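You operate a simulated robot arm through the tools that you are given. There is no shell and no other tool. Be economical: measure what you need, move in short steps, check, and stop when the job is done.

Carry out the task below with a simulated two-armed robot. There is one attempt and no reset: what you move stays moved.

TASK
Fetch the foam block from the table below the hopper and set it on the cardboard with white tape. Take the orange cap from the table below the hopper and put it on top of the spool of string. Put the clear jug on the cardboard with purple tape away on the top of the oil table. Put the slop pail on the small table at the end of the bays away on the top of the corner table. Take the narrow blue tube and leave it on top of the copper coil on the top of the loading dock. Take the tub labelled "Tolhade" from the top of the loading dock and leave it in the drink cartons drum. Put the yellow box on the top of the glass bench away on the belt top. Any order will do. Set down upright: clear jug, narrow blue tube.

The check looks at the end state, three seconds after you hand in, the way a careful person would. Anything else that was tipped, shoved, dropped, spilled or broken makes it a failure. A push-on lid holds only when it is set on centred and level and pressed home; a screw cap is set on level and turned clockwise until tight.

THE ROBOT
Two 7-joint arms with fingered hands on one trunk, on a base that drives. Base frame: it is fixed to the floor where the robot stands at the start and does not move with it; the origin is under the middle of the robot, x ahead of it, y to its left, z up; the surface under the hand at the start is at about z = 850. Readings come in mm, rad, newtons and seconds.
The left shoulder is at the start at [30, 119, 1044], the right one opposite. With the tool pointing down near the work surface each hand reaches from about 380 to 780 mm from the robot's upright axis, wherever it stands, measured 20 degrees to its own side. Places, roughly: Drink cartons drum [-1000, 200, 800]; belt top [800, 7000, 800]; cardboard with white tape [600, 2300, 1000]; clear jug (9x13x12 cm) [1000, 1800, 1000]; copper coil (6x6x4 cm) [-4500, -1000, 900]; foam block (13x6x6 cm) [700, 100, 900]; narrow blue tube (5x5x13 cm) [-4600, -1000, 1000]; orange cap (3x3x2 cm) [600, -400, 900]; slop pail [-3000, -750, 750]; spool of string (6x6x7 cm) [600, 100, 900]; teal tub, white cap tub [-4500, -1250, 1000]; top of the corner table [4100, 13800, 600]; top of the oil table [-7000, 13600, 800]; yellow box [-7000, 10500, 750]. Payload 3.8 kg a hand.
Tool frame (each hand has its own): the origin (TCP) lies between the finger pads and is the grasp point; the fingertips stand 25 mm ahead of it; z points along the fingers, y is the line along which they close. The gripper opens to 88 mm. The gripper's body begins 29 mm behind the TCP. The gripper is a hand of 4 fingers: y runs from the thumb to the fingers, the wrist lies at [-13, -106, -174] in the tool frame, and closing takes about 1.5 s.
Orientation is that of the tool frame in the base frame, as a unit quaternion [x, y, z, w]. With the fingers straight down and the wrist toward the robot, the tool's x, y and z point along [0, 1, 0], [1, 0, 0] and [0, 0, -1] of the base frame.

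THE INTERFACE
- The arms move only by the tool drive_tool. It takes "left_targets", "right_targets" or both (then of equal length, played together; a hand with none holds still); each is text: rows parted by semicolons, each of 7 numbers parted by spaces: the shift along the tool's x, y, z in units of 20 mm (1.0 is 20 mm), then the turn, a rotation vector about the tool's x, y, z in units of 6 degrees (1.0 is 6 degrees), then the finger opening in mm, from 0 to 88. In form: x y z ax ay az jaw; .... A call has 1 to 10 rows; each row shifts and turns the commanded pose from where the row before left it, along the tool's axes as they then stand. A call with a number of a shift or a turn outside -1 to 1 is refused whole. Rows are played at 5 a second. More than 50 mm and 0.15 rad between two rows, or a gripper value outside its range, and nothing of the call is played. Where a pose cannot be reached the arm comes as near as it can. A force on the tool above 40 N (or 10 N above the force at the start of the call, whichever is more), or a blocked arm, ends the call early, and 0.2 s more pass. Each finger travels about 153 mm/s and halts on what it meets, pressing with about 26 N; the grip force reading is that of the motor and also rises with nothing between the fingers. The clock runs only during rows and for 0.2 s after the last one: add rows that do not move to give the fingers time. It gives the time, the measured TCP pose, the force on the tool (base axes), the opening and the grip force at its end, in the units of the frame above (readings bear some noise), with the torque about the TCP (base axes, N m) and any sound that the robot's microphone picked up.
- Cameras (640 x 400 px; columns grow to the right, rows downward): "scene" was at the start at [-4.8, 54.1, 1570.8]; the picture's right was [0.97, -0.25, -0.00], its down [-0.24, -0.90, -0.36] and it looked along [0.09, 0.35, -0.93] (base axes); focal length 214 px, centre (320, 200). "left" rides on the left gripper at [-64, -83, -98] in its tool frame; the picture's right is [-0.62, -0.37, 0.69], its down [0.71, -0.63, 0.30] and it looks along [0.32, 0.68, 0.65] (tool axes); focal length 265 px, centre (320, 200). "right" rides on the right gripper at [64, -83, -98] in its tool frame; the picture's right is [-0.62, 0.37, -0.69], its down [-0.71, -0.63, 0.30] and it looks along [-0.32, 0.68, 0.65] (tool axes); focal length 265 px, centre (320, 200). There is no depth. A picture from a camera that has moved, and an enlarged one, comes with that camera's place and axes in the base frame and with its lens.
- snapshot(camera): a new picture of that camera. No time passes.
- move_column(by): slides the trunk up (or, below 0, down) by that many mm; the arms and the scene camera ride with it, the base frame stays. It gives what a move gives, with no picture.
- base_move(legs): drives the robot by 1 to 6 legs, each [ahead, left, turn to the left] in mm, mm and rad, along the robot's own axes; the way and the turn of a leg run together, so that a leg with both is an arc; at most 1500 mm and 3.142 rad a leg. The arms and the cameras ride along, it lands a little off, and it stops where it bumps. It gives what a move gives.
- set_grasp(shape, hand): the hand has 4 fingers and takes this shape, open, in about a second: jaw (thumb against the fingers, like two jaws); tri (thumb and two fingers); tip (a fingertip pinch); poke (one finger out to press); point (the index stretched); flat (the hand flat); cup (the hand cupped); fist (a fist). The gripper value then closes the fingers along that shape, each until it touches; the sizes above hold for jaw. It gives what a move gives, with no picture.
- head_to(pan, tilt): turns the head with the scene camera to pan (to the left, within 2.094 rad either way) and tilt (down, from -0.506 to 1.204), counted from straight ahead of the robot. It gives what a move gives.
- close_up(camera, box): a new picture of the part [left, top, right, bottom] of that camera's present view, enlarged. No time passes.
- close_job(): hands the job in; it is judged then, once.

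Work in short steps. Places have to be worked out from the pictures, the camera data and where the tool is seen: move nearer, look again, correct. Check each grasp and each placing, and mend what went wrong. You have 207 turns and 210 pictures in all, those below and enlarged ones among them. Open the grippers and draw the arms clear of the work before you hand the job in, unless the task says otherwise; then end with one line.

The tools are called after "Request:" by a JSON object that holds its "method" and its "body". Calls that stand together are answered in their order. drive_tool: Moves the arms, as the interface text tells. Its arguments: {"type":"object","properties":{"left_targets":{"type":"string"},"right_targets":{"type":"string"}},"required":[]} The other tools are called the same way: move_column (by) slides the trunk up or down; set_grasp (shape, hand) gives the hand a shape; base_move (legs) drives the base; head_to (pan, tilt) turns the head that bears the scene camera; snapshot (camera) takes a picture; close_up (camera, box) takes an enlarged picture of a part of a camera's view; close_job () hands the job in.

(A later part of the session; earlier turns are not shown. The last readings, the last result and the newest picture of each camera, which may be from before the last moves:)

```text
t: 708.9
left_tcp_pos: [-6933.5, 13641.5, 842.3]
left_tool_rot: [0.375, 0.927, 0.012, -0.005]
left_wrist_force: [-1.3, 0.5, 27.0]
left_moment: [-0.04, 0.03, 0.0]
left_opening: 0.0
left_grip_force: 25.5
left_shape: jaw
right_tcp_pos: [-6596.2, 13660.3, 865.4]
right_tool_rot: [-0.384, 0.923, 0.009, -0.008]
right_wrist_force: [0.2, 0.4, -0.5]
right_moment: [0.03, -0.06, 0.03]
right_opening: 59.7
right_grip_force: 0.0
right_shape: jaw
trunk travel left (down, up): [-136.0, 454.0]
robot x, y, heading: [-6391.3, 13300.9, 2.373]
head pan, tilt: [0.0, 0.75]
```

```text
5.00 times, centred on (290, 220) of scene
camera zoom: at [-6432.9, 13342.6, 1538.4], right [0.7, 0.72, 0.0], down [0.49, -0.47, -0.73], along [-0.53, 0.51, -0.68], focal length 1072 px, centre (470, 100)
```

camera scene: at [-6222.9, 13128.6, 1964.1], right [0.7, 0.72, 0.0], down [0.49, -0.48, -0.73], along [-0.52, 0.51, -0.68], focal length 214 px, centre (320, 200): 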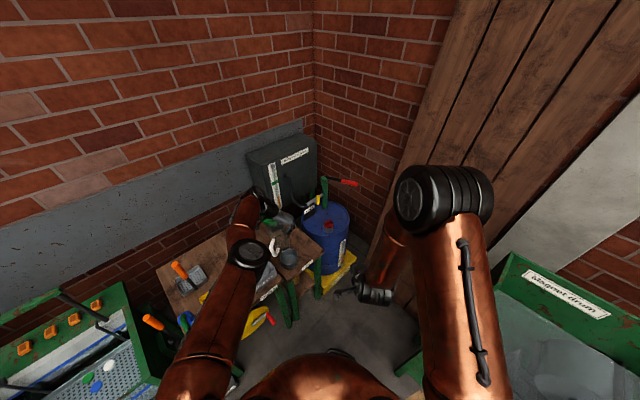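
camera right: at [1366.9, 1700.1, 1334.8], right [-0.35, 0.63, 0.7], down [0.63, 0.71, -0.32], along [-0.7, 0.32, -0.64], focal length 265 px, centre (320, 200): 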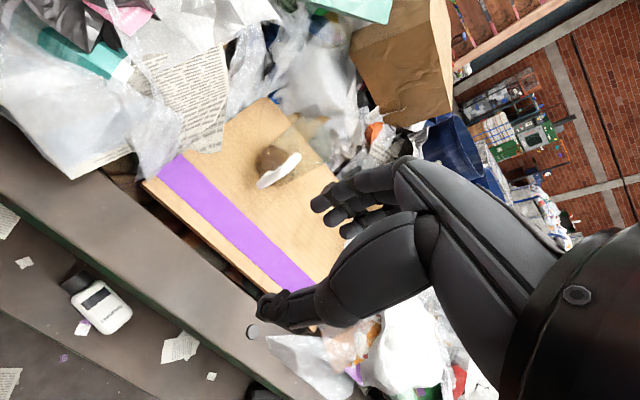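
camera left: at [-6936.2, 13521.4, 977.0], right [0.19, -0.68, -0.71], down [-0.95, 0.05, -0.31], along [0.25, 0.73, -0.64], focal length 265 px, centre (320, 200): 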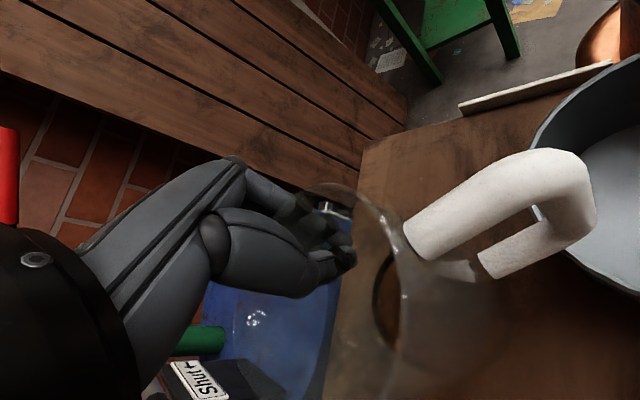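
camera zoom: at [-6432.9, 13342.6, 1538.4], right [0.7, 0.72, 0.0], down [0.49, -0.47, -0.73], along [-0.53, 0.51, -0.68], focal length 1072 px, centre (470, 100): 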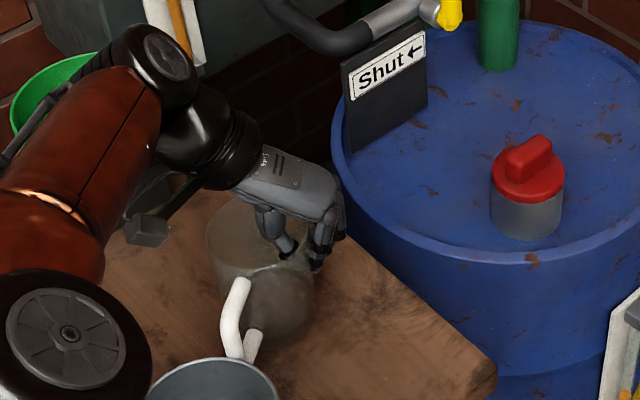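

Firm, level contact. I'll ease off and open slowly, then rise.

Request:
{"method": "move_column", "body": {"by": 5}}

Request:
{"method": "drive_tool", "body": {"left_targets": "0 0 0 0 0 0 6; 0 0 0 0 0 0 14; 0 0 0 0 0 0 24; 0 0 0 0 0 0 36; 0 0 0 0 0 0 46; 0 0 0 0 0 0 46; 0 0 0 0 0 0 46"}}

Request:
{"method": "snapshot", "body": {"camera": "left"}}

```text
t: 709.5
left_tcp_pos: [-6935.3, 13640.0, 842.9]
left_tool_rot: [0.376, 0.927, 0.01, -0.002]
left_wrist_force: [0.1, 1.1, 14.0]
left_moment: [0.01, -0.02, -0.01]
left_opening: 0.0
left_grip_force: 26.0
left_shape: jaw
right_tcp_pos: [-6596.4, 13660.3, 868.7]
right_tool_rot: [-0.384, 0.923, 0.01, -0.007]
right_wrist_force: [0.0, 0.0, -0.2]
right_moment: [-0.01, -0.01, -0.01]
right_opening: 59.8
right_grip_force: 0.0
right_shape: jaw
trunk travel left (down, up): [-141.0, 449.0]
robot x, y, heading: [-6392.3, 13297.4, 2.37]
head pan, tilt: [0.0, 0.75]
```

```text
t: 711.1
left_tcp_pos: [-6935.6, 13641.5, 842.8]
left_tool_rot: [0.375, 0.927, 0.01, -0.002]
left_wrist_force: [0.1, -0.5, 0.2]
left_moment: [0.0, 0.0, 0.03]
left_opening: 45.4
left_grip_force: 0.0
left_shape: jaw
right_tcp_pos: [-6597.6, 13660.6, 868.5]
right_tool_rot: [-0.382, 0.924, 0.009, -0.007]
right_wrist_force: [0.3, 0.8, -0.4]
right_moment: [0.04, -0.01, -0.01]
right_opening: 59.9
right_grip_force: 0.0
right_shape: jaw
trunk travel left (down, up): [-141.0, 449.0]
robot x, y, heading: [-6391.2, 13302.1, 2.373]
head pan, tilt: [0.0, 0.75]
```

```text
52 pictures are left
camera left: at [-6948.9, 13533.9, 939.1], right [0.19, -0.68, -0.71], down [-0.95, 0.05, -0.31], along [0.25, 0.73, -0.64], focal length 265 px, centre (320, 200)
```

left: 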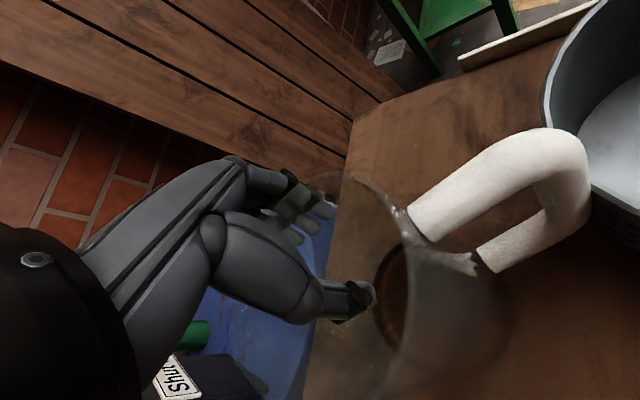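

Released. I'll rise 90 mm and verify the jug stands.

Request:
{"method": "move_column", "body": {"by": 40}}

Request:
{"method": "move_column", "body": {"by": 110}}

Request:
{"method": "close_up", "body": {"camera": "scene", "box": [240, 180, 350, 280]}}

Request:
{"method": "snapshot", "body": {"camera": "left"}}

```text
t: 711.9
left_tcp_pos: [-6935.3, 13639.8, 881.8]
left_tool_rot: [0.375, 0.927, 0.01, -0.001]
left_wrist_force: [-0.1, 0.2, 0.1]
left_moment: [0.01, -0.02, 0.04]
left_opening: 45.4
left_grip_force: 0.0
left_shape: jaw
right_tcp_pos: [-6597.7, 13660.8, 907.5]
right_tool_rot: [-0.383, 0.924, 0.008, -0.008]
right_wrist_force: [0.6, -0.5, -0.5]
right_moment: [0.03, -0.04, -0.01]
right_opening: 59.8
right_grip_force: 0.1
right_shape: jaw
trunk travel left (down, up): [-181.0, 409.0]
robot x, y, heading: [-6389.5, 13301.1, 2.366]
head pan, tilt: [0.0, 0.75]
```

```text
t: 713.3
left_tcp_pos: [-6936.3, 13640.1, 992.7]
left_tool_rot: [0.376, 0.927, 0.01, -0.002]
left_wrist_force: [0.3, -0.4, 0.1]
left_moment: [0.0, 0.01, -0.02]
left_opening: 45.8
left_grip_force: 0.0
left_shape: jaw
right_tcp_pos: [-6597.2, 13661.4, 1017.7]
right_tool_rot: [-0.384, 0.923, 0.008, -0.006]
right_wrist_force: [-0.3, -0.3, -0.1]
right_moment: [0.0, -0.01, 0.0]
right_opening: 59.6
right_grip_force: 0.1
right_shape: jaw
trunk travel left (down, up): [-291.0, 299.0]
robot x, y, heading: [-6390.3, 13297.2, 2.366]
head pan, tilt: [0.0, 0.75]
```

```text
4.00 times, centred on (295, 230) of scene
camera zoom: at [-6435.8, 13344.4, 1692.9], right [0.7, 0.72, 0.0], down [0.49, -0.48, -0.73], along [-0.52, 0.51, -0.68], focal length 858 px, centre (420, 80)
```

zoom: 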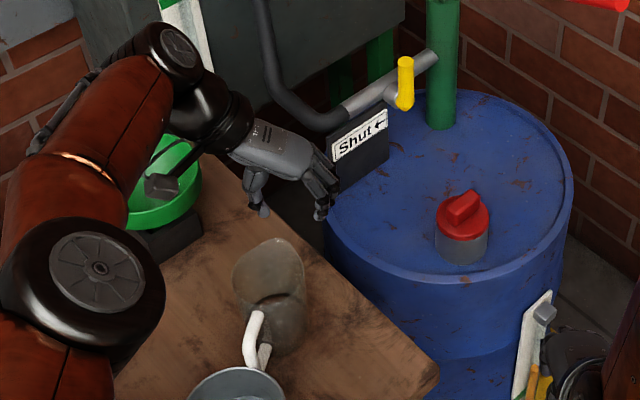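

```text
50 pictures are left
camera left: at [-6949.0, 13534.0, 1088.7], right [0.19, -0.68, -0.71], down [-0.95, 0.05, -0.31], along [0.25, 0.73, -0.64], focal length 265 px, centre (320, 200)
```

left: 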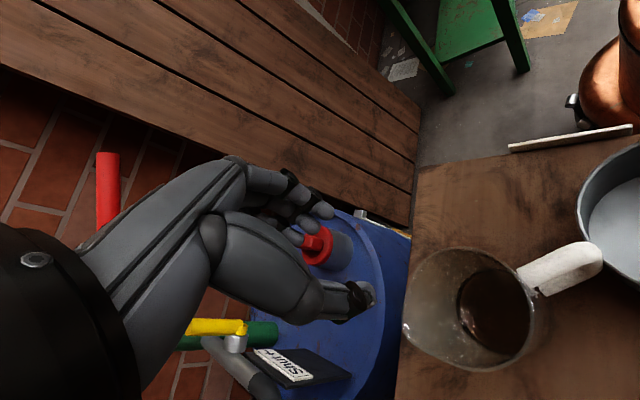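

The jug stands upright on the oil table. I'll raise, back away and go to the glass bench for the yellow box.

Request:
{"method": "move_column", "body": {"by": 290}}

Request:
{"method": "base_move", "body": {"legs": [[-420, 0, 0], [0, 0, 0.772], [0, 1300, 0], [0, 1050, 0]]}}

Request:
{"method": "head_to", "body": {"pan": 0.1, "tilt": 0.55}}

Request:
{"method": "snapshot", "body": {"camera": "scene"}}

```text
t: 716.2
left_tcp_pos: [-6935.9, 13640.5, 1282.1]
left_tool_rot: [0.374, 0.927, 0.01, -0.002]
left_wrist_force: [0.3, -0.2, -0.5]
left_moment: [0.01, -0.03, -0.03]
left_opening: 45.5
left_grip_force: 0.1
left_shape: jaw
right_tcp_pos: [-6597.6, 13660.9, 1307.9]
right_tool_rot: [-0.384, 0.923, 0.008, -0.007]
right_wrist_force: [0.1, -0.1, -0.4]
right_moment: [-0.01, 0.01, -0.03]
right_opening: 59.6
right_grip_force: 0.0
right_shape: jaw
trunk travel left (down, up): [-581.0, 9.0]
robot x, y, heading: [-6391.3, 13299.8, 2.37]
head pan, tilt: [0.0, 0.75]
```

```text
t: 731.9
left_tcp_pos: [-6642.6, 10523.4, 1282.5]
left_tool_rot: [-0.022, 1.0, 0.008, -0.007]
left_wrist_force: [0.3, -0.3, 0.5]
left_moment: [-0.03, 0.01, -0.02]
left_opening: 45.5
left_grip_force: 0.0
left_shape: jaw
right_tcp_pos: [-6426.1, 10782.6, 1307.4]
right_tool_rot: [0.718, -0.696, -0.004, 0.01]
right_wrist_force: [0.6, 0.6, 0.0]
right_moment: [-0.02, 0.04, -0.01]
right_opening: 59.9
right_grip_force: 0.1
right_shape: jaw
trunk travel left (down, up): [-581.0, 9.0]
robot x, y, heading: [-6021.6, 10686.4, -3.104]
head pan, tilt: [0.0, 0.75]
```

```text
t: 732.6
left_tcp_pos: [-6643.9, 10521.7, 1283.3]
left_tool_rot: [-0.022, 1.0, 0.008, -0.006]
left_wrist_force: [0.2, 0.4, -0.1]
left_moment: [-0.05, 0.01, 0.02]
left_opening: 45.6
left_grip_force: 0.1
left_shape: jaw
right_tcp_pos: [-6426.0, 10781.9, 1308.8]
right_tool_rot: [0.718, -0.696, -0.005, 0.01]
right_wrist_force: [0.1, -0.2, 0.4]
right_moment: [0.03, 0.0, 0.01]
right_opening: 59.8
right_grip_force: 0.0
right_shape: jaw
trunk travel left (down, up): [-581.0, 9.0]
robot x, y, heading: [-6020.3, 10682.5, -3.098]
head pan, tilt: [0.099, 0.55]
```

```text
49 pictures are left
camera scene: at [-6090.3, 10672.1, 2000.4], right [-0.14, 0.99, 0.0], down [0.52, 0.07, -0.85], along [-0.84, -0.12, -0.52], focal length 214 px, centre (320, 200)
```

scene: 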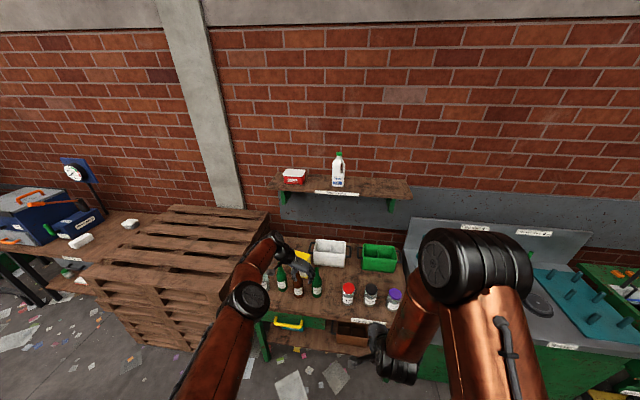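

I see the glass bench with jars, bottles and trays; a yellow item sits behind the left hand. I'll retract the left hand out of the way and zoom.

Request:
{"method": "base_move", "body": {"legs": [[0, -330, -0.04]]}}

Request:
{"method": "head_to", "body": {"pan": 0.35, "tilt": 0.55}}

Request:
{"method": "close_up", "body": {"camera": "scene", "box": [240, 170, 440, 320]}}

```text
t: 734.8
left_tcp_pos: [-6657.3, 10878.9, 1284.4]
left_tool_rot: [0.002, 1.0, 0.008, -0.006]
left_wrist_force: [1.0, 0.4, -0.1]
left_moment: [-0.01, -0.01, 0.01]
left_opening: 45.7
left_grip_force: 0.0
left_shape: jaw
right_tcp_pos: [-6426.0, 11127.5, 1308.5]
right_tool_rot: [-0.701, 0.713, 0.005, -0.009]
right_wrist_force: [-0.2, -0.9, -0.5]
right_moment: [0.01, 0.02, 0.04]
right_opening: 59.8
right_grip_force: 0.1
right_shape: jaw
trunk travel left (down, up): [-581.0, 9.0]
robot x, y, heading: [-6024.4, 11013.7, 3.138]
head pan, tilt: [0.099, 0.55]
```

```text
t: 735.6
left_tcp_pos: [-6657.4, 10881.6, 1283.5]
left_tool_rot: [0.002, 1.0, 0.007, -0.006]
left_wrist_force: [-0.1, -0.3, -0.9]
left_moment: [0.01, -0.01, -0.02]
left_opening: 45.6
left_grip_force: 0.0
left_shape: jaw
right_tcp_pos: [-6427.0, 11129.1, 1307.7]
right_tool_rot: [-0.701, 0.713, 0.005, -0.01]
right_wrist_force: [-0.2, 0.1, -0.4]
right_moment: [-0.01, -0.01, -0.02]
right_opening: 59.5
right_grip_force: 0.0
right_shape: jaw
trunk travel left (down, up): [-581.0, 9.0]
robot x, y, heading: [-6026.0, 11012.6, 3.141]
head pan, tilt: [0.351, 0.55]
```

```text
2.67 times, centred on (340, 245) of scene
camera zoom: at [-6092.1, 10983.1, 2000.5], right [-0.34, 0.94, 0.0], down [0.49, 0.18, -0.85], along [-0.8, -0.29, -0.52], focal length 572 px, centre (267, 80)
```

zoom: 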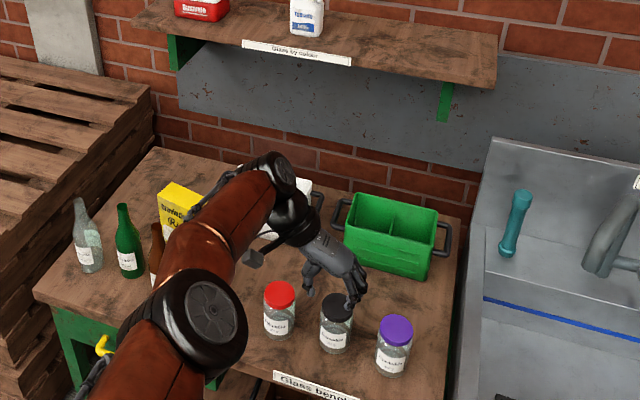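

The yellow box stands at about (-7153,10351), top z≈870, behind some bottles. I'll retract the left hand and move so the right hand's camera can inspect it.

Request:
{"method": "drive_tool", "body": {"left_targets": "-1 0 0 0 0 0 45; -1 0 0 0 0 0 45; -1 0 0 0 0 0 45; -1 0 0 0 0 0 45; -1 0 0 0 0 0 45; -1 0 0 0 0 0 45; -1 0 0 0 0 0 45; -1 0 0 0 0 0 45; -1 0 0 0 0 0 45; -1 0 0 0 0 0 45"}}

Request:
{"method": "base_move", "body": {"legs": [[0, 775, 0], [430, 0, 0]]}}

Request:
{"method": "snapshot", "body": {"camera": "right"}}

Request:
{"method": "head_to", "body": {"pan": 0, "tilt": 0.8}}

Request:
{"method": "snapshot", "body": {"camera": "scene"}}

```text
t: 737.8
left_tcp_pos: [-6456.3, 10877.5, 1280.1]
left_tool_rot: [0.002, 1.0, 0.009, -0.005]
left_wrist_force: [0.0, -0.2, 0.2]
left_moment: [-0.03, 0.0, 0.04]
left_opening: 45.5
left_grip_force: 0.0
left_shape: jaw
right_tcp_pos: [-6426.0, 11128.3, 1308.4]
right_tool_rot: [-0.701, 0.713, 0.005, -0.01]
right_wrist_force: [0.0, 0.0, -0.1]
right_moment: [-0.05, 0.01, 0.02]
right_opening: 59.8
right_grip_force: 0.1
right_shape: jaw
trunk travel left (down, up): [-581.0, 9.0]
robot x, y, heading: [-6025.9, 11010.6, 3.137]
head pan, tilt: [0.351, 0.55]
```

```text
t: 744.2
left_tcp_pos: [-6898.9, 10119.4, 1281.7]
left_tool_rot: [0.009, 1.0, 0.008, -0.006]
left_wrist_force: [0.1, 0.2, 0.3]
left_moment: [0.05, 0.0, 0.0]
left_opening: 45.4
left_grip_force: 0.1
left_shape: jaw
right_tcp_pos: [-6865.2, 10368.1, 1308.8]
right_tool_rot: [-0.695, 0.719, 0.005, -0.011]
right_wrist_force: [0.1, 0.3, 0.3]
right_moment: [-0.03, -0.02, 0.01]
right_opening: 59.7
right_grip_force: 0.1
right_shape: jaw
trunk travel left (down, up): [-581.0, 9.0]
robot x, y, heading: [-6470.0, 10245.8, 3.122]
head pan, tilt: [0.351, 0.55]
```

```text
47 pictures are left
camera right: at [-6782.3, 10301.0, 1405.5], right [-0.33, 0.64, 0.7], down [0.65, 0.69, -0.32], along [-0.69, 0.34, -0.64], focal length 265 px, centre (320, 200)
```

right: 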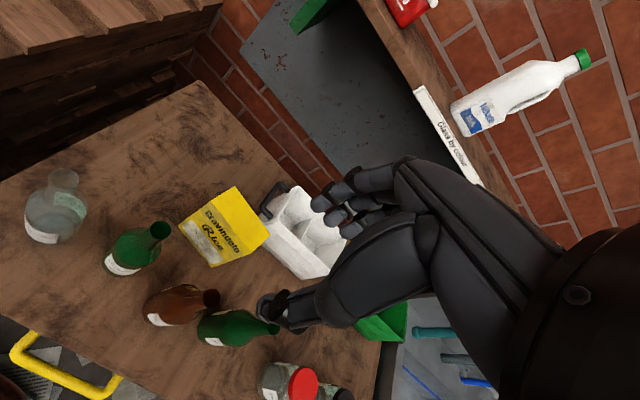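

```text
t: 745.0
left_tcp_pos: [-6901.6, 10119.9, 1279.9]
left_tool_rot: [0.01, 1.0, 0.009, -0.005]
left_wrist_force: [0.0, -0.5, 0.2]
left_moment: [0.01, -0.02, 0.01]
left_opening: 45.3
left_grip_force: 0.0
left_shape: jaw
right_tcp_pos: [-6865.7, 10367.9, 1307.5]
right_tool_rot: [-0.696, 0.718, 0.005, -0.01]
right_wrist_force: [0.0, 0.1, -0.2]
right_moment: [-0.02, -0.02, 0.01]
right_opening: 59.6
right_grip_force: 0.0
right_shape: jaw
trunk travel left (down, up): [-581.0, 9.0]
robot x, y, heading: [-6469.4, 10243.2, 3.12]
head pan, tilt: [0.0, 0.799]
```

```text
46 pictures are left
camera scene: at [-6530.4, 10245.6, 1979.1], right [0.02, 1.0, 0.0], down [0.72, -0.01, -0.7], along [-0.7, 0.01, -0.72], focal length 214 px, centre (320, 200)
```

scene: 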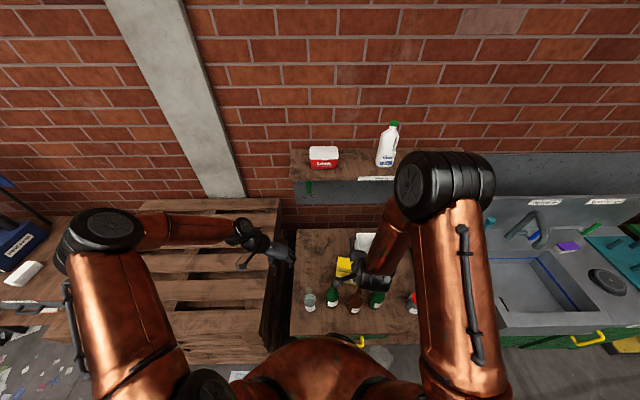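

I'll zoom in on the yellow box in both cameras.

Request:
{"method": "close_up", "body": {"camera": "right", "box": [150, 160, 300, 290]}}

Request:
{"method": "close_up", "body": {"camera": "scene", "box": [290, 225, 430, 325]}}

```text
3.08 times, centred on (225, 225) of right
camera zoom: at [-6784.2, 10301.0, 1405.0], right [-0.33, 0.64, 0.7], down [0.65, 0.69, -0.32], along [-0.69, 0.34, -0.64], focal length 817 px, centre (612, 123)
```

zoom: 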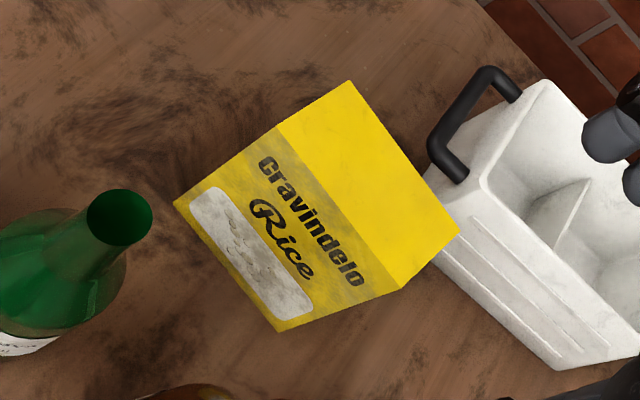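

```text
4.00 times, centred on (360, 275) of scene
camera zoom: at [-6530.4, 10245.6, 1979.1], right [0.02, 1.0, 0.0], down [0.72, -0.01, -0.7], along [-0.7, 0.01, -0.72], focal length 858 px, centre (160, -100)
```

zoom: 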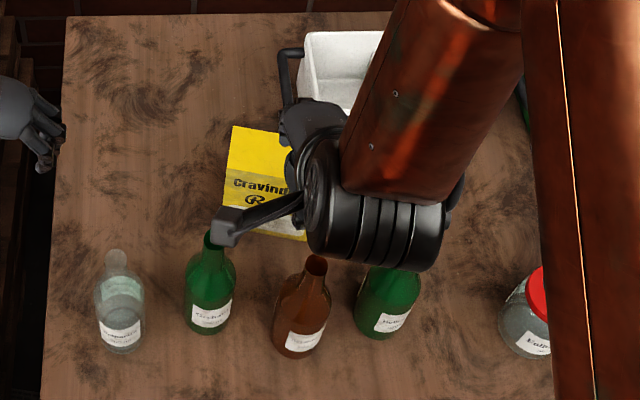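

The box is ≈130×65×184 mm: top centre (-7081,10411), top z≈934, turned ≈12°. I'll bring the right hand above it, aligned.

Request:
{"method": "drive_tool", "body": {"right_targets": "-0.2 1 0 0 0 0.18 88; -0.2 1 0 0 0 0.18 88; -0.2 1 0 0 0 0.18 88; -0.2 1 0 0 0 0.18 88; -0.2 1 0 0 0 0.18 88; -0.2 1 0 0 0 0.18 88; -0.2 1 0 0 0 0.18 88; -0.2 1 0 0 0 0.18 88; -0.2 1 0 0 0 0.18 88; -0.2 1 0 0 0 0.17 88"}}

Request:
{"method": "move_column", "body": {"by": -150}}

Request:
{"method": "snapshot", "body": {"camera": "right"}}

```text
t: 747.2
left_tcp_pos: [-6901.0, 10119.1, 1280.5]
left_tool_rot: [0.01, 1.0, 0.009, -0.005]
left_wrist_force: [-0.4, 0.1, 0.3]
left_moment: [0.02, -0.01, -0.02]
left_opening: 45.3
left_grip_force: 0.1
left_shape: jaw
right_tcp_pos: [-7060.4, 10431.2, 1310.5]
right_tool_rot: [-0.625, 0.78, 0.004, -0.009]
right_wrist_force: [0.5, 0.5, 0.2]
right_moment: [0.0, 0.02, 0.03]
right_opening: 87.8
right_grip_force: 0.0
right_shape: jaw
trunk travel left (down, up): [-581.0, 9.0]
robot x, y, heading: [-6467.5, 10240.5, 3.12]
head pan, tilt: [0.0, 0.799]
```

```text
t: 749.0
left_tcp_pos: [-6901.0, 10119.1, 1131.5]
left_tool_rot: [0.01, 1.0, 0.009, -0.006]
left_wrist_force: [-0.2, 0.1, 0.2]
left_moment: [0.0, -0.01, -0.05]
left_opening: 45.0
left_grip_force: 0.1
left_shape: jaw
right_tcp_pos: [-7061.6, 10431.0, 1161.1]
right_tool_rot: [-0.626, 0.78, 0.004, -0.009]
right_wrist_force: [-0.1, -0.3, -0.1]
right_moment: [-0.02, 0.01, 0.0]
right_opening: 87.8
right_grip_force: 0.0
right_shape: jaw
trunk travel left (down, up): [-431.0, 159.0]
robot x, y, heading: [-6467.6, 10242.5, 3.118]
head pan, tilt: [0.0, 0.799]
```

```text
43 pictures are left
camera right: at [-6991.7, 10350.4, 1258.4], right [-0.21, 0.69, 0.69], down [0.76, 0.56, -0.32], along [-0.61, 0.46, -0.64], focal length 265 px, centre (320, 200)
```

right: 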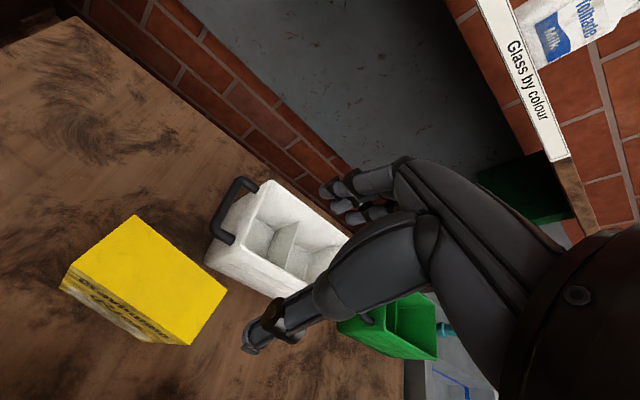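

Re-estimating: top centre ≈(-7058,10408), top z≈965. I'll shift and descend to 1030 for a last check.

Request:
{"method": "drive_tool", "body": {"right_targets": "0.55 -0.22 0 0 0 0 88; 0.53 -0.22 0 0 0 0 88; 0 0 1 0 0 0 88; 0 0 1 0 0 0 88; 0 0 1 0 0 0 88; 0 0 1 0 0 0 88; 0 0 1 0 0 0 88; 0 0 1 0 0 0 88; 0 0 0.5 0 0 0 88; 0 0 0 0 0 0 88"}}

Request:
{"method": "snapshot", "body": {"camera": "right"}}

```text
t: 751.2
left_tcp_pos: [-6900.1, 10118.4, 1129.7]
left_tool_rot: [0.01, 1.0, 0.008, -0.006]
left_wrist_force: [-0.4, 0.6, -0.4]
left_moment: [0.01, -0.01, -0.02]
left_opening: 45.3
left_grip_force: 0.1
left_shape: jaw
right_tcp_pos: [-7059.4, 10405.6, 1030.4]
right_tool_rot: [-0.626, 0.78, 0.004, -0.01]
right_wrist_force: [-0.6, -0.6, -0.4]
right_moment: [0.02, 0.01, 0.01]
right_opening: 88.0
right_grip_force: 0.0
right_shape: jaw
trunk travel left (down, up): [-431.0, 159.0]
robot x, y, heading: [-6471.9, 10242.1, 3.117]
head pan, tilt: [0.0, 0.799]
```

```text
42 pictures are left
camera right: at [-6990.8, 10325.7, 1127.6], right [-0.21, 0.69, 0.69], down [0.76, 0.56, -0.32], along [-0.61, 0.46, -0.64], focal length 265 px, centre (320, 200)
```

right: 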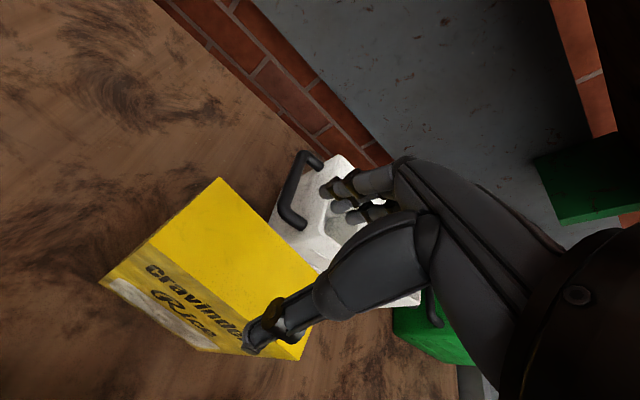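

Refined top centre is (-7074,10411), z≈940. I'll shift 15 mm outward and descend to just above, checking.

Request:
{"method": "drive_tool", "body": {"right_targets": "-0.05 0.78 0 0 0 0 88; 0 0 1 0 0 0 88; 0 0 1 0 0 0 88; 0 0 0.5 0 0 0 88; 0 0 0 0 0 0 88"}}

Request:
{"method": "snapshot", "body": {"camera": "right"}}

```text
t: 752.4
left_tcp_pos: [-6898.3, 10118.6, 1131.5]
left_tool_rot: [0.009, 1.0, 0.009, -0.005]
left_wrist_force: [0.2, 0.2, -0.1]
left_moment: [0.03, -0.03, -0.03]
left_opening: 45.5
left_grip_force: 0.0
left_shape: jaw
right_tcp_pos: [-7075.4, 10412.0, 984.4]
right_tool_rot: [-0.625, 0.78, 0.006, -0.012]
right_wrist_force: [2.1, -0.5, 22.8]
right_moment: [-0.29, -1.47, -0.04]
right_opening: 88.0
right_grip_force: 0.1
right_shape: jaw
trunk travel left (down, up): [-431.0, 159.0]
robot x, y, heading: [-6467.3, 10248.0, 3.12]
head pan, tilt: [0.0, 0.799]
```

```text
41 pictures are left
camera right: at [-7006.0, 10330.4, 1081.5], right [-0.21, 0.69, 0.69], down [0.76, 0.56, -0.33], along [-0.61, 0.46, -0.64], focal length 265 px, centre (320, 200)
```

right: 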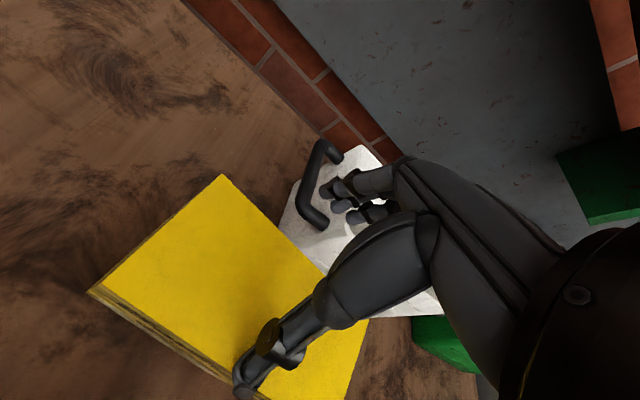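

The thumb touched the box top: top z≈959, and its centre is nearer, at ≈(-7043,10410). I'll rise, shift 32 mm back toward the robot and try again.

Request:
{"method": "drive_tool", "body": {"right_targets": "0 0 -1 0 0 0 88; 0 0 -0.5 0 0 0 88; -0.12 -0.8 0 0 0 0 88; -0.12 -0.78 0 0 0 0 88; 0 0 0.8 0 0 0 88; 0 0 0 0 0 0 88"}}

Request:
{"method": "snapshot", "body": {"camera": "right"}}

```text
t: 753.8
left_tcp_pos: [-6900.6, 10118.2, 1130.9]
left_tool_rot: [0.01, 1.0, 0.009, -0.006]
left_wrist_force: [0.2, 0.2, -0.4]
left_moment: [0.0, -0.03, 0.0]
left_opening: 45.3
left_grip_force: 0.0
left_shape: jaw
right_tcp_pos: [-7042.2, 10408.0, 994.1]
right_tool_rot: [-0.625, 0.78, 0.004, -0.01]
right_wrist_force: [0.0, 0.0, 0.5]
right_moment: [0.02, 0.02, -0.02]
right_opening: 88.1
right_grip_force: 0.1
right_shape: jaw
trunk travel left (down, up): [-431.0, 159.0]
robot x, y, heading: [-6469.8, 10243.8, 3.12]
head pan, tilt: [0.0, 0.799]
```

```text
40 pictures are left
camera right: at [-6974.5, 10327.8, 1091.8], right [-0.21, 0.69, 0.69], down [0.76, 0.56, -0.32], along [-0.61, 0.46, -0.64], focal length 265 px, centre (320, 200)
```

right: 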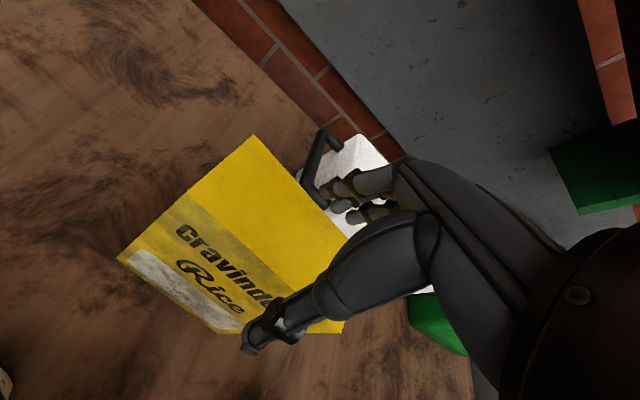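

Now the centre measures ≈(-7059,10407). I'll shift 15 mm ahead and descend slowly.

Request:
{"method": "drive_tool", "body": {"right_targets": "0 0.75 0 0 0 0 88; 0 0 0.4 0 0 0 88; 0 0 0.4 0 0 0 88; 0 0 0.4 0 0 0 88; 0 0 0 0 0 0 88"}}

Request:
{"method": "snapshot", "body": {"camera": "right"}}

```text
t: 755.0
left_tcp_pos: [-6901.9, 10117.6, 1129.5]
left_tool_rot: [0.01, 1.0, 0.009, -0.006]
left_wrist_force: [0.4, 0.1, -0.6]
left_moment: [0.03, -0.01, 0.02]
left_opening: 45.3
left_grip_force: 0.0
left_shape: jaw
right_tcp_pos: [-7057.6, 10411.2, 969.7]
right_tool_rot: [-0.625, 0.78, 0.004, -0.01]
right_wrist_force: [-0.5, -0.5, 1.1]
right_moment: [-0.01, 0.03, 0.0]
right_opening: 88.0
right_grip_force: 0.1
right_shape: jaw
trunk travel left (down, up): [-431.0, 159.0]
robot x, y, heading: [-6469.3, 10249.5, 3.117]
head pan, tilt: [0.0, 0.799]
```

```text
39 pictures are left
camera right: at [-6989.8, 10331.1, 1068.2], right [-0.21, 0.69, 0.69], down [0.76, 0.56, -0.32], along [-0.61, 0.46, -0.64], focal length 265 px, centre (320, 200)
```

right: 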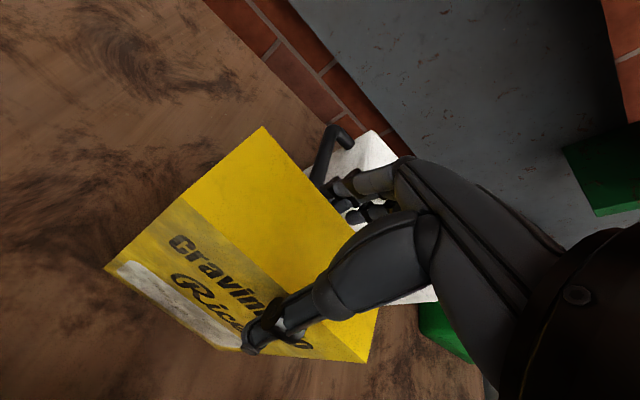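

The fingers straddle the box without contact. I'll descend 22 mm and close.

Request:
{"method": "drive_tool", "body": {"right_targets": "0 0 0.6 0 0 0 88; 0 0 0.5 0 0 0 88; 0 0 0 0 0 0 75; 0 0 0 0 0 0 60; 0 0 0 0 0 0 50; 0 0 0 0 0 0 45; 0 0 0 0 0 0 45; 0 0 0 0 0 0 45"}}

Request:
{"method": "snapshot", "body": {"camera": "right"}}

```text
t: 756.8
left_tcp_pos: [-6900.6, 10118.9, 1130.9]
left_tool_rot: [0.009, 1.0, 0.008, -0.006]
left_wrist_force: [0.7, -0.5, -0.3]
left_moment: [0.0, 0.0, 0.01]
left_opening: 45.2
left_grip_force: 0.0
left_shape: jaw
right_tcp_pos: [-7058.5, 10410.7, 950.0]
right_tool_rot: [-0.626, 0.78, 0.005, -0.011]
right_wrist_force: [-1.2, -1.1, 7.7]
right_moment: [0.19, 0.36, 0.06]
right_opening: 59.4
right_grip_force: 25.8
right_shape: jaw
trunk travel left (down, up): [-431.0, 159.0]
robot x, y, heading: [-6466.8, 10245.6, 3.121]
head pan, tilt: [0.0, 0.799]
```

```text
38 pictures are left
camera right: at [-6989.9, 10331.5, 1046.9], right [-0.21, 0.69, 0.69], down [0.76, 0.56, -0.33], along [-0.61, 0.46, -0.64], focal length 265 px, centre (320, 200)
```

right: 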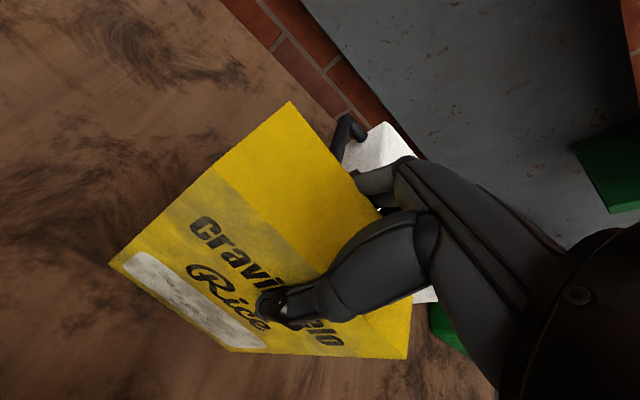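

Gripped at 59 mm. I'll lift straight up by arm, then trunk.

Request:
{"method": "drive_tool", "body": {"right_targets": "0 0 -1 0 0 0 40; 0 0 -1 0 0 0 40; 0 0 -1 0 0 0 40; 0 0 -1 0 0 0 40; 0 0 -1 0 0 0 40; 0 0 -1 0 0 0 40; 0 0 -1 0 0 0 40; 0 0 -1 0 0 0 40; 0 0 0 0 0 0 40"}}

Request:
{"method": "move_column", "body": {"by": 150}}

Request:
{"method": "snapshot", "body": {"camera": "right"}}

```text
t: 758.8
left_tcp_pos: [-6901.4, 10119.7, 1131.2]
left_tool_rot: [0.009, 1.0, 0.009, -0.006]
left_wrist_force: [-0.8, -0.3, 0.0]
left_moment: [0.01, 0.01, 0.04]
left_opening: 45.4
left_grip_force: 0.1
left_shape: jaw
right_tcp_pos: [-7054.7, 10411.9, 1109.3]
right_tool_rot: [-0.625, 0.781, 0.005, -0.01]
right_wrist_force: [-0.4, -0.6, -0.4]
right_moment: [0.02, -0.01, -0.03]
right_opening: 58.8
right_grip_force: 25.8
right_shape: jaw
trunk travel left (down, up): [-431.0, 159.0]
robot x, y, heading: [-6469.9, 10241.3, 3.123]
head pan, tilt: [0.0, 0.799]
```

```text
t: 760.5
left_tcp_pos: [-6899.3, 10118.1, 1280.7]
left_tool_rot: [0.009, 1.0, 0.009, -0.005]
left_wrist_force: [-0.6, -0.4, 0.2]
left_moment: [0.03, -0.01, 0.01]
left_opening: 45.6
left_grip_force: 0.0
left_shape: jaw
right_tcp_pos: [-7055.4, 10410.9, 1259.2]
right_tool_rot: [-0.626, 0.78, 0.005, -0.01]
right_wrist_force: [-0.4, 0.1, 0.4]
right_moment: [-0.01, 0.02, -0.03]
right_opening: 58.8
right_grip_force: 26.0
right_shape: jaw
trunk travel left (down, up): [-581.0, 9.0]
robot x, y, heading: [-6475.5, 10244.5, 3.122]
head pan, tilt: [0.0, 0.799]
```

```text
37 pictures are left
camera right: at [-6986.8, 10331.3, 1356.9], right [-0.21, 0.69, 0.69], down [0.76, 0.56, -0.32], along [-0.61, 0.46, -0.64], focal length 265 px, centre (320, 200)
```

right: 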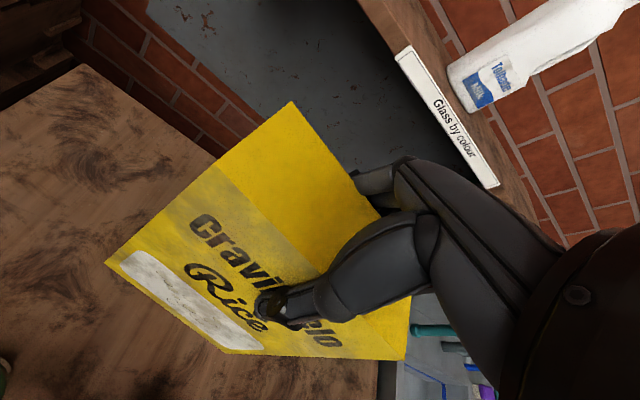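

The box is held clear of everything. I'll back out and drive toward the belt along the known route.

Request:
{"method": "base_move", "body": {"legs": [[-400, 0, 0.02], [0, -1450, 0], [0, -400, 0], [-1480, 0, 0], [-1480, 0, 0], [-1480, 0, 0]]}}

```text
t: 792.9
left_tcp_pos: [-2029.4, 12047.9, 1281.3]
left_tool_rot: [-0.018, 1.0, 0.009, -0.005]
left_wrist_force: [0.4, -0.7, 0.2]
left_moment: [-0.02, -0.01, -0.02]
left_opening: 45.5
left_grip_force: 0.2
left_shape: jaw
right_tcp_pos: [-2200.1, 12332.3, 1260.1]
right_tool_rot: [-0.646, 0.763, 0.004, -0.01]
right_wrist_force: [0.5, -0.6, 0.2]
right_moment: [0.0, 0.0, 0.01]
right_opening: 58.7
right_grip_force: 25.5
right_shape: jaw
trunk travel left (down, up): [-581.0, 9.0]
robot x, y, heading: [-1605.8, 12201.3, -3.109]
head pan, tilt: [0.0, 0.799]
```

Next I'll drive south to y≈7000 and turn to face the belt.

Request:
{"method": "base_move", "body": {"legs": [[0, 1480, 0], [0, 1480, 0], [0, 1480, 0], [0, 720, 0], [0, 0, 3.109]]}}

Request:
{"method": "head_to", "body": {"pan": 0, "tilt": 0.35}}

Request:
{"method": "snapshot", "body": {"camera": "scene"}}

```text
t: 825.1
left_tcp_pos: [-938.1, 7198.2, 1281.4]
left_tool_rot: [1.0, 0.03, 0.006, 0.008]
left_wrist_force: [-0.2, 0.3, 0.3]
left_moment: [-0.04, -0.03, -0.04]
left_opening: 45.6
left_grip_force: 0.0
left_shape: jaw
right_tcp_pos: [-761.7, 6918.5, 1258.4]
right_tool_rot: [0.755, 0.655, 0.01, 0.004]
right_wrist_force: [0.4, 1.0, -1.2]
right_moment: [0.01, -0.01, 0.02]
right_opening: 57.4
right_grip_force: 26.3
right_shape: jaw
trunk travel left (down, up): [-581.0, 9.0]
robot x, y, heading: [-1360.1, 7038.7, 0.06]
head pan, tilt: [0.0, 0.799]
```

```text
t: 826.0
left_tcp_pos: [-940.3, 7198.8, 1281.9]
left_tool_rot: [1.0, 0.029, 0.007, 0.01]
left_wrist_force: [0.4, 0.6, -0.1]
left_moment: [0.01, -0.02, 0.0]
left_opening: 45.2
left_grip_force: 0.1
left_shape: jaw
right_tcp_pos: [-761.6, 6918.9, 1259.2]
right_tool_rot: [0.755, 0.656, 0.011, 0.004]
right_wrist_force: [-0.2, 0.1, -0.1]
right_moment: [0.0, 0.03, 0.03]
right_opening: 57.4
right_grip_force: 26.0
right_shape: jaw
trunk travel left (down, up): [-581.0, 9.0]
robot x, y, heading: [-1358.4, 7039.4, 0.059]
head pan, tilt: [0.0, 0.351]
```

```text
36 pictures are left
camera scene: at [-1285.3, 7043.1, 2018.6], right [0.06, -1.0, 0.0], down [-0.34, -0.02, -0.94], along [0.94, 0.05, -0.34], focal length 214 px, centre (320, 200)
```

scene: 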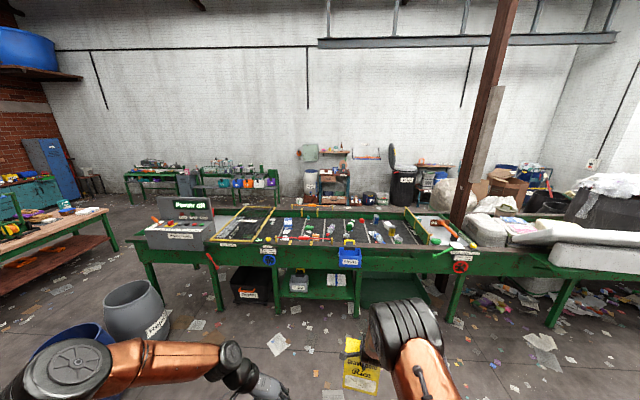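

The belt top is at about (335,235). I'll zoom to find free space.

Request:
{"method": "close_up", "body": {"camera": "scene", "box": [200, 195, 480, 290]}}

```text
2.29 times, centred on (340, 242) of scene
camera zoom: at [-1285.3, 7043.1, 2018.6], right [0.06, -1.0, 0.0], down [-0.34, -0.02, -0.94], along [0.94, 0.05, -0.34], focal length 490 px, centre (274, 103)
```

zoom: 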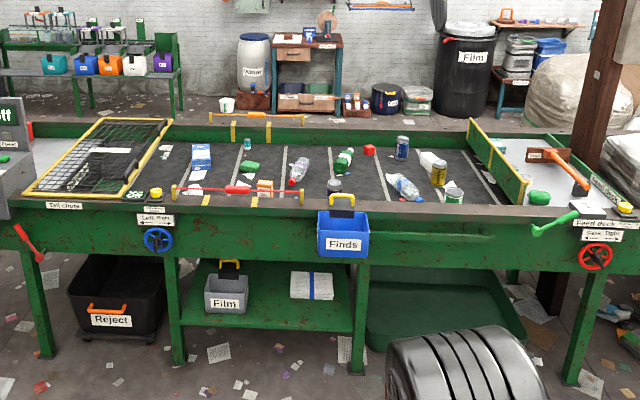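

There's free belt between the can (y≈6860) and the bottle (y≈6600): target ≈(840,6715). I'll straighten and drive nearer.

Request:
{"method": "base_move", "body": {"legs": [[0, 0, -0.06], [1230, -165, 0]]}}

Request:
{"method": "head_to", "body": {"pan": -0.15, "tilt": 0.75}}

Request:
{"method": "snapshot", "body": {"camera": "scene"}}

Request:
{"method": "snapshot", "body": {"camera": "right"}}

```text
t: 832.7
left_tcp_pos: [313.6, 7016.3, 1280.1]
left_tool_rot: [1.0, 0.006, 0.005, 0.009]
left_wrist_force: [-0.5, 0.0, 0.0]
left_moment: [0.01, -0.01, 0.0]
left_opening: 45.4
left_grip_force: 0.0
left_shape: jaw
right_tcp_pos: [477.3, 6727.8, 1258.7]
right_tool_rot: [0.771, 0.637, 0.01, 0.005]
right_wrist_force: [0.5, -0.7, 0.3]
right_moment: [0.01, 0.01, 0.0]
right_opening: 57.7
right_grip_force: 25.6
right_shape: jaw
trunk travel left (down, up): [-581.0, 9.0]
robot x, y, heading: [-110.4, 6876.4, 0.008]
head pan, tilt: [0.0, 0.351]
```

```text
t: 833.6
left_tcp_pos: [313.6, 7016.3, 1280.7]
left_tool_rot: [1.0, 0.004, 0.005, 0.009]
left_wrist_force: [-0.1, 0.2, -0.3]
left_moment: [0.0, 0.0, 0.01]
left_opening: 45.3
left_grip_force: 0.2
left_shape: jaw
right_tcp_pos: [476.8, 6727.8, 1259.2]
right_tool_rot: [0.771, 0.636, 0.01, 0.004]
right_wrist_force: [-0.3, -0.4, -0.8]
right_moment: [0.0, 0.0, 0.02]
right_opening: 57.5
right_grip_force: 25.9
right_shape: jaw
trunk travel left (down, up): [-581.0, 9.0]
robot x, y, heading: [-110.7, 6880.6, 0.008]
head pan, tilt: [-0.15, 0.75]
```

```text
34 pictures are left
camera scene: at [-50.0, 6865.6, 1983.1], right [-0.14, -0.99, 0.0], down [-0.68, 0.1, -0.73], along [0.72, -0.1, -0.68], focal length 214 px, centre (320, 200)
```

scene: 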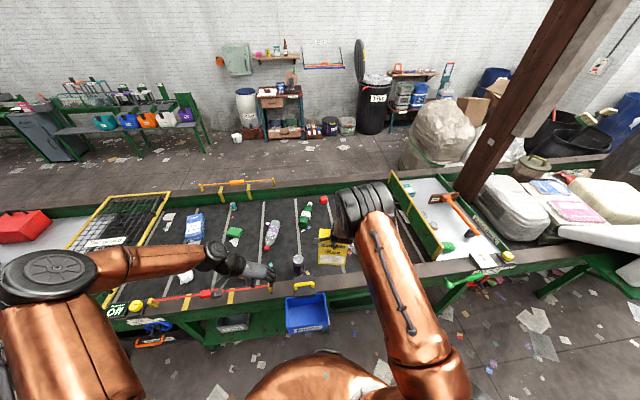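

```text
33 pictures are left
camera right: at [404.8, 6805.9, 1357.0], right [0.23, -0.68, 0.69], down [-0.75, -0.58, -0.32], along [0.62, -0.44, -0.64], focal length 265 px, centre (320, 200)
```

right: 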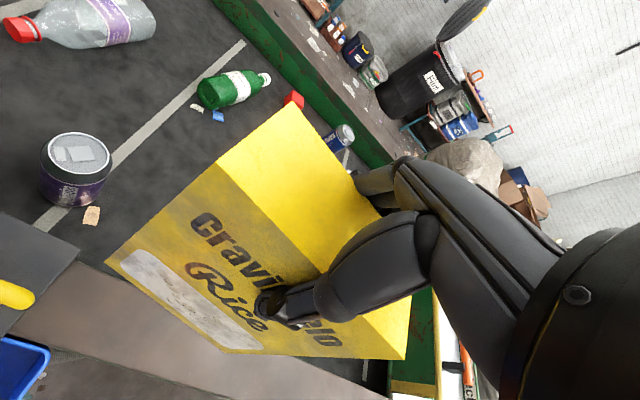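

I'll use the left camera, which looks across toward the target area.

Request:
{"method": "snapshot", "body": {"camera": "left"}}

```text
32 pictures are left
camera left: at [246.6, 7099.4, 1377.0], right [-0.62, 0.35, -0.71], down [0.71, 0.63, -0.31], along [0.34, -0.69, -0.64], focal length 265 px, centre (320, 200)
```

left: 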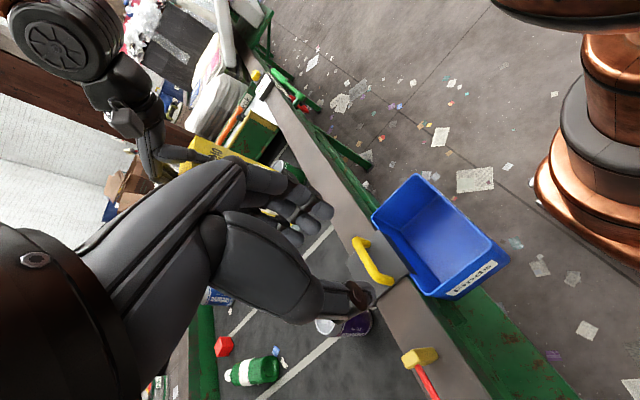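

I'll shift 300 mm left so the arm no longer hides the target, and look.

Request:
{"method": "base_move", "body": {"legs": [[0, 320, 0]]}}

Request:
{"method": "head_to", "body": {"pan": -0.75, "tilt": 0.8}}

Request:
{"method": "snapshot", "body": {"camera": "scene"}}

```text
t: 835.7
left_tcp_pos: [311.3, 7334.4, 1280.1]
left_tool_rot: [1.0, 0.005, 0.006, 0.008]
left_wrist_force: [-0.9, 0.3, 0.4]
left_moment: [0.02, -0.01, -0.01]
left_opening: 45.4
left_grip_force: 0.0
left_shape: jaw
right_tcp_pos: [474.5, 7046.6, 1259.7]
right_tool_rot: [0.772, 0.636, 0.011, 0.004]
right_wrist_force: [0.3, -0.9, -0.5]
right_moment: [0.01, 0.01, -0.01]
right_opening: 57.6
right_grip_force: 25.5
right_shape: jaw
trunk travel left (down, up): [-581.0, 9.0]
robot x, y, heading: [-119.2, 7198.7, 0.006]
head pan, tilt: [-0.15, 0.75]
```

```text
t: 836.7
left_tcp_pos: [311.9, 7335.7, 1281.8]
left_tool_rot: [1.0, 0.004, 0.006, 0.008]
left_wrist_force: [-1.4, -0.8, 0.4]
left_moment: [0.02, 0.01, 0.0]
left_opening: 45.2
left_grip_force: 0.0
left_shape: jaw
right_tcp_pos: [474.5, 7045.7, 1259.3]
right_tool_rot: [0.772, 0.635, 0.01, 0.004]
right_wrist_force: [-0.1, 0.1, -0.3]
right_moment: [0.01, 0.01, 0.03]
right_opening: 57.5
right_grip_force: 25.5
right_shape: jaw
trunk travel left (down, up): [-581.0, 9.0]
robot x, y, heading: [-114.7, 7194.7, 0.005]
head pan, tilt: [-0.75, 0.799]
```

```text
31 pictures are left
camera scene: at [-75.5, 7142.8, 1979.1], right [-0.68, -0.74, 0.0], down [-0.53, 0.48, -0.7], along [0.51, -0.47, -0.72], focal length 214 px, centre (320, 200)
```

scene: 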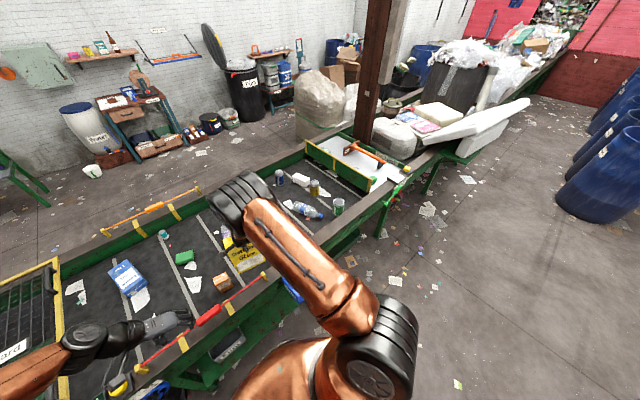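

Request:
{"method": "close_up", "body": {"camera": "scene", "box": [250, 150, 390, 260]}}

```text
3.64 times, centred on (320, 205) of scene
camera zoom: at [-75.5, 7142.8, 1979.1], right [-0.68, -0.74, 0.0], down [-0.53, 0.48, -0.7], along [0.51, -0.47, -0.72], focal length 780 px, centre (320, 182)
```

zoom: 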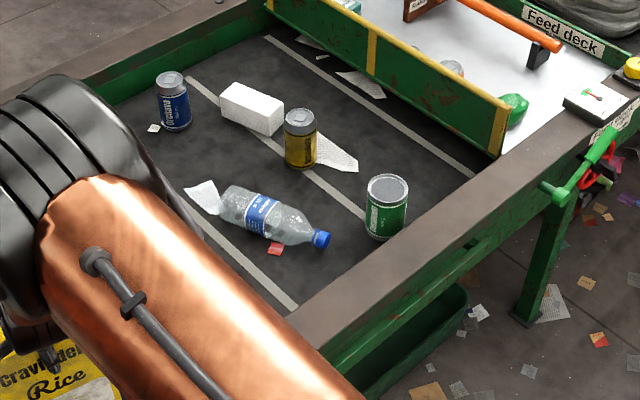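

There's a clear zone on the belt around (680,6220), between the cans (y≈6400) and the end bar (y≈6060). I'll drive there.

Request:
{"method": "base_move", "body": {"legs": [[0, -826, 0], [165, 0, 0]]}}

Request:
{"method": "drive_tool", "body": {"right_targets": "0 0.8 0 0 0 0 40; 0 0.8 0 0 0 0 40; 0 0 0 0 0 0 40"}}

Request:
{"method": "head_to", "body": {"pan": -0.2, "tilt": 0.85}}

Request:
{"method": "snapshot", "body": {"camera": "scene"}}

Request:
{"method": "snapshot", "body": {"camera": "right"}}

```text
t: 842.2
left_tcp_pos: [478.7, 6500.1, 1281.8]
left_tool_rot: [1.0, 0.001, 0.007, 0.009]
left_wrist_force: [0.4, 0.2, -0.2]
left_moment: [0.03, -0.01, 0.0]
left_opening: 45.4
left_grip_force: 0.1
left_shape: jaw
right_tcp_pos: [639.0, 6212.5, 1261.1]
right_tool_rot: [0.774, 0.633, 0.011, 0.005]
right_wrist_force: [-0.2, -0.4, -0.3]
right_moment: [0.01, -0.04, 0.01]
right_opening: 57.4
right_grip_force: 26.2
right_shape: jaw
trunk travel left (down, up): [-581.0, 9.0]
robot x, y, heading: [50.0, 6366.3, 0.004]
head pan, tilt: [-0.75, 0.799]
```

```text
t: 843.0
left_tcp_pos: [482.6, 6502.7, 1280.2]
left_tool_rot: [1.0, 0.001, 0.006, 0.009]
left_wrist_force: [0.9, 0.6, 0.0]
left_moment: [-0.04, 0.03, -0.03]
left_opening: 45.1
left_grip_force: 0.0
left_shape: jaw
right_tcp_pos: [675.2, 6205.6, 1258.5]
right_tool_rot: [0.774, 0.633, 0.01, 0.003]
right_wrist_force: [0.0, 0.2, -0.5]
right_moment: [0.02, 0.0, -0.01]
right_opening: 57.2
right_grip_force: 26.4
right_shape: jaw
trunk travel left (down, up): [-581.0, 9.0]
robot x, y, heading: [52.0, 6365.8, -0.001]
head pan, tilt: [-0.75, 0.799]
```

```text
t: 844.0
left_tcp_pos: [481.2, 6501.4, 1281.9]
left_tool_rot: [1.0, 0.001, 0.007, 0.008]
left_wrist_force: [0.0, 0.9, 0.0]
left_moment: [-0.02, 0.03, -0.01]
left_opening: 45.2
left_grip_force: 0.0
left_shape: jaw
right_tcp_pos: [673.8, 6207.0, 1261.5]
right_tool_rot: [0.774, 0.633, 0.01, 0.004]
right_wrist_force: [1.0, -0.1, -0.8]
right_moment: [0.0, -0.02, 0.02]
right_opening: 57.3
right_grip_force: 25.8
right_shape: jaw
trunk travel left (down, up): [-581.0, 9.0]
robot x, y, heading: [54.6, 6366.0, 0.0]
head pan, tilt: [-0.201, 0.85]
```

```text
29 pictures are left
camera scene: at [110.3, 6350.6, 1975.0], right [-0.2, -0.98, 0.0], down [-0.74, 0.15, -0.66], along [0.65, -0.13, -0.75], focal length 214 px, centre (320, 200)
```

scene: 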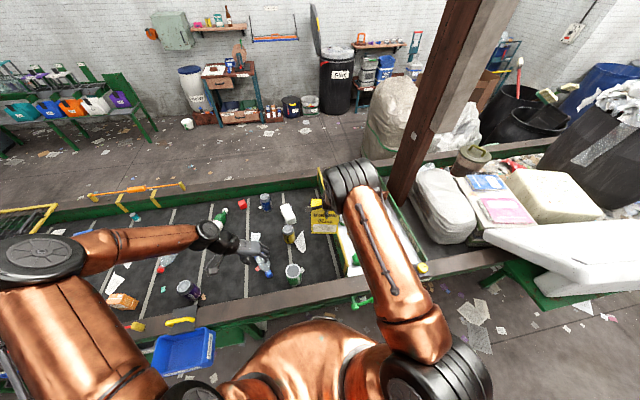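

```text
28 pictures are left
camera right: at [601.9, 6284.7, 1357.9], right [0.22, -0.69, 0.69], down [-0.75, -0.57, -0.32], along [0.62, -0.45, -0.64], focal length 265 px, centre (320, 200)
```

right: 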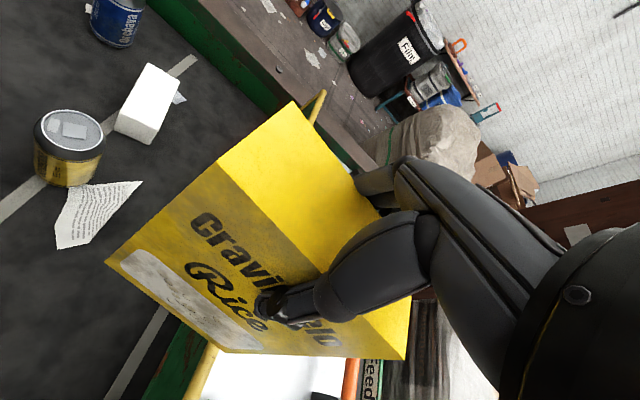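

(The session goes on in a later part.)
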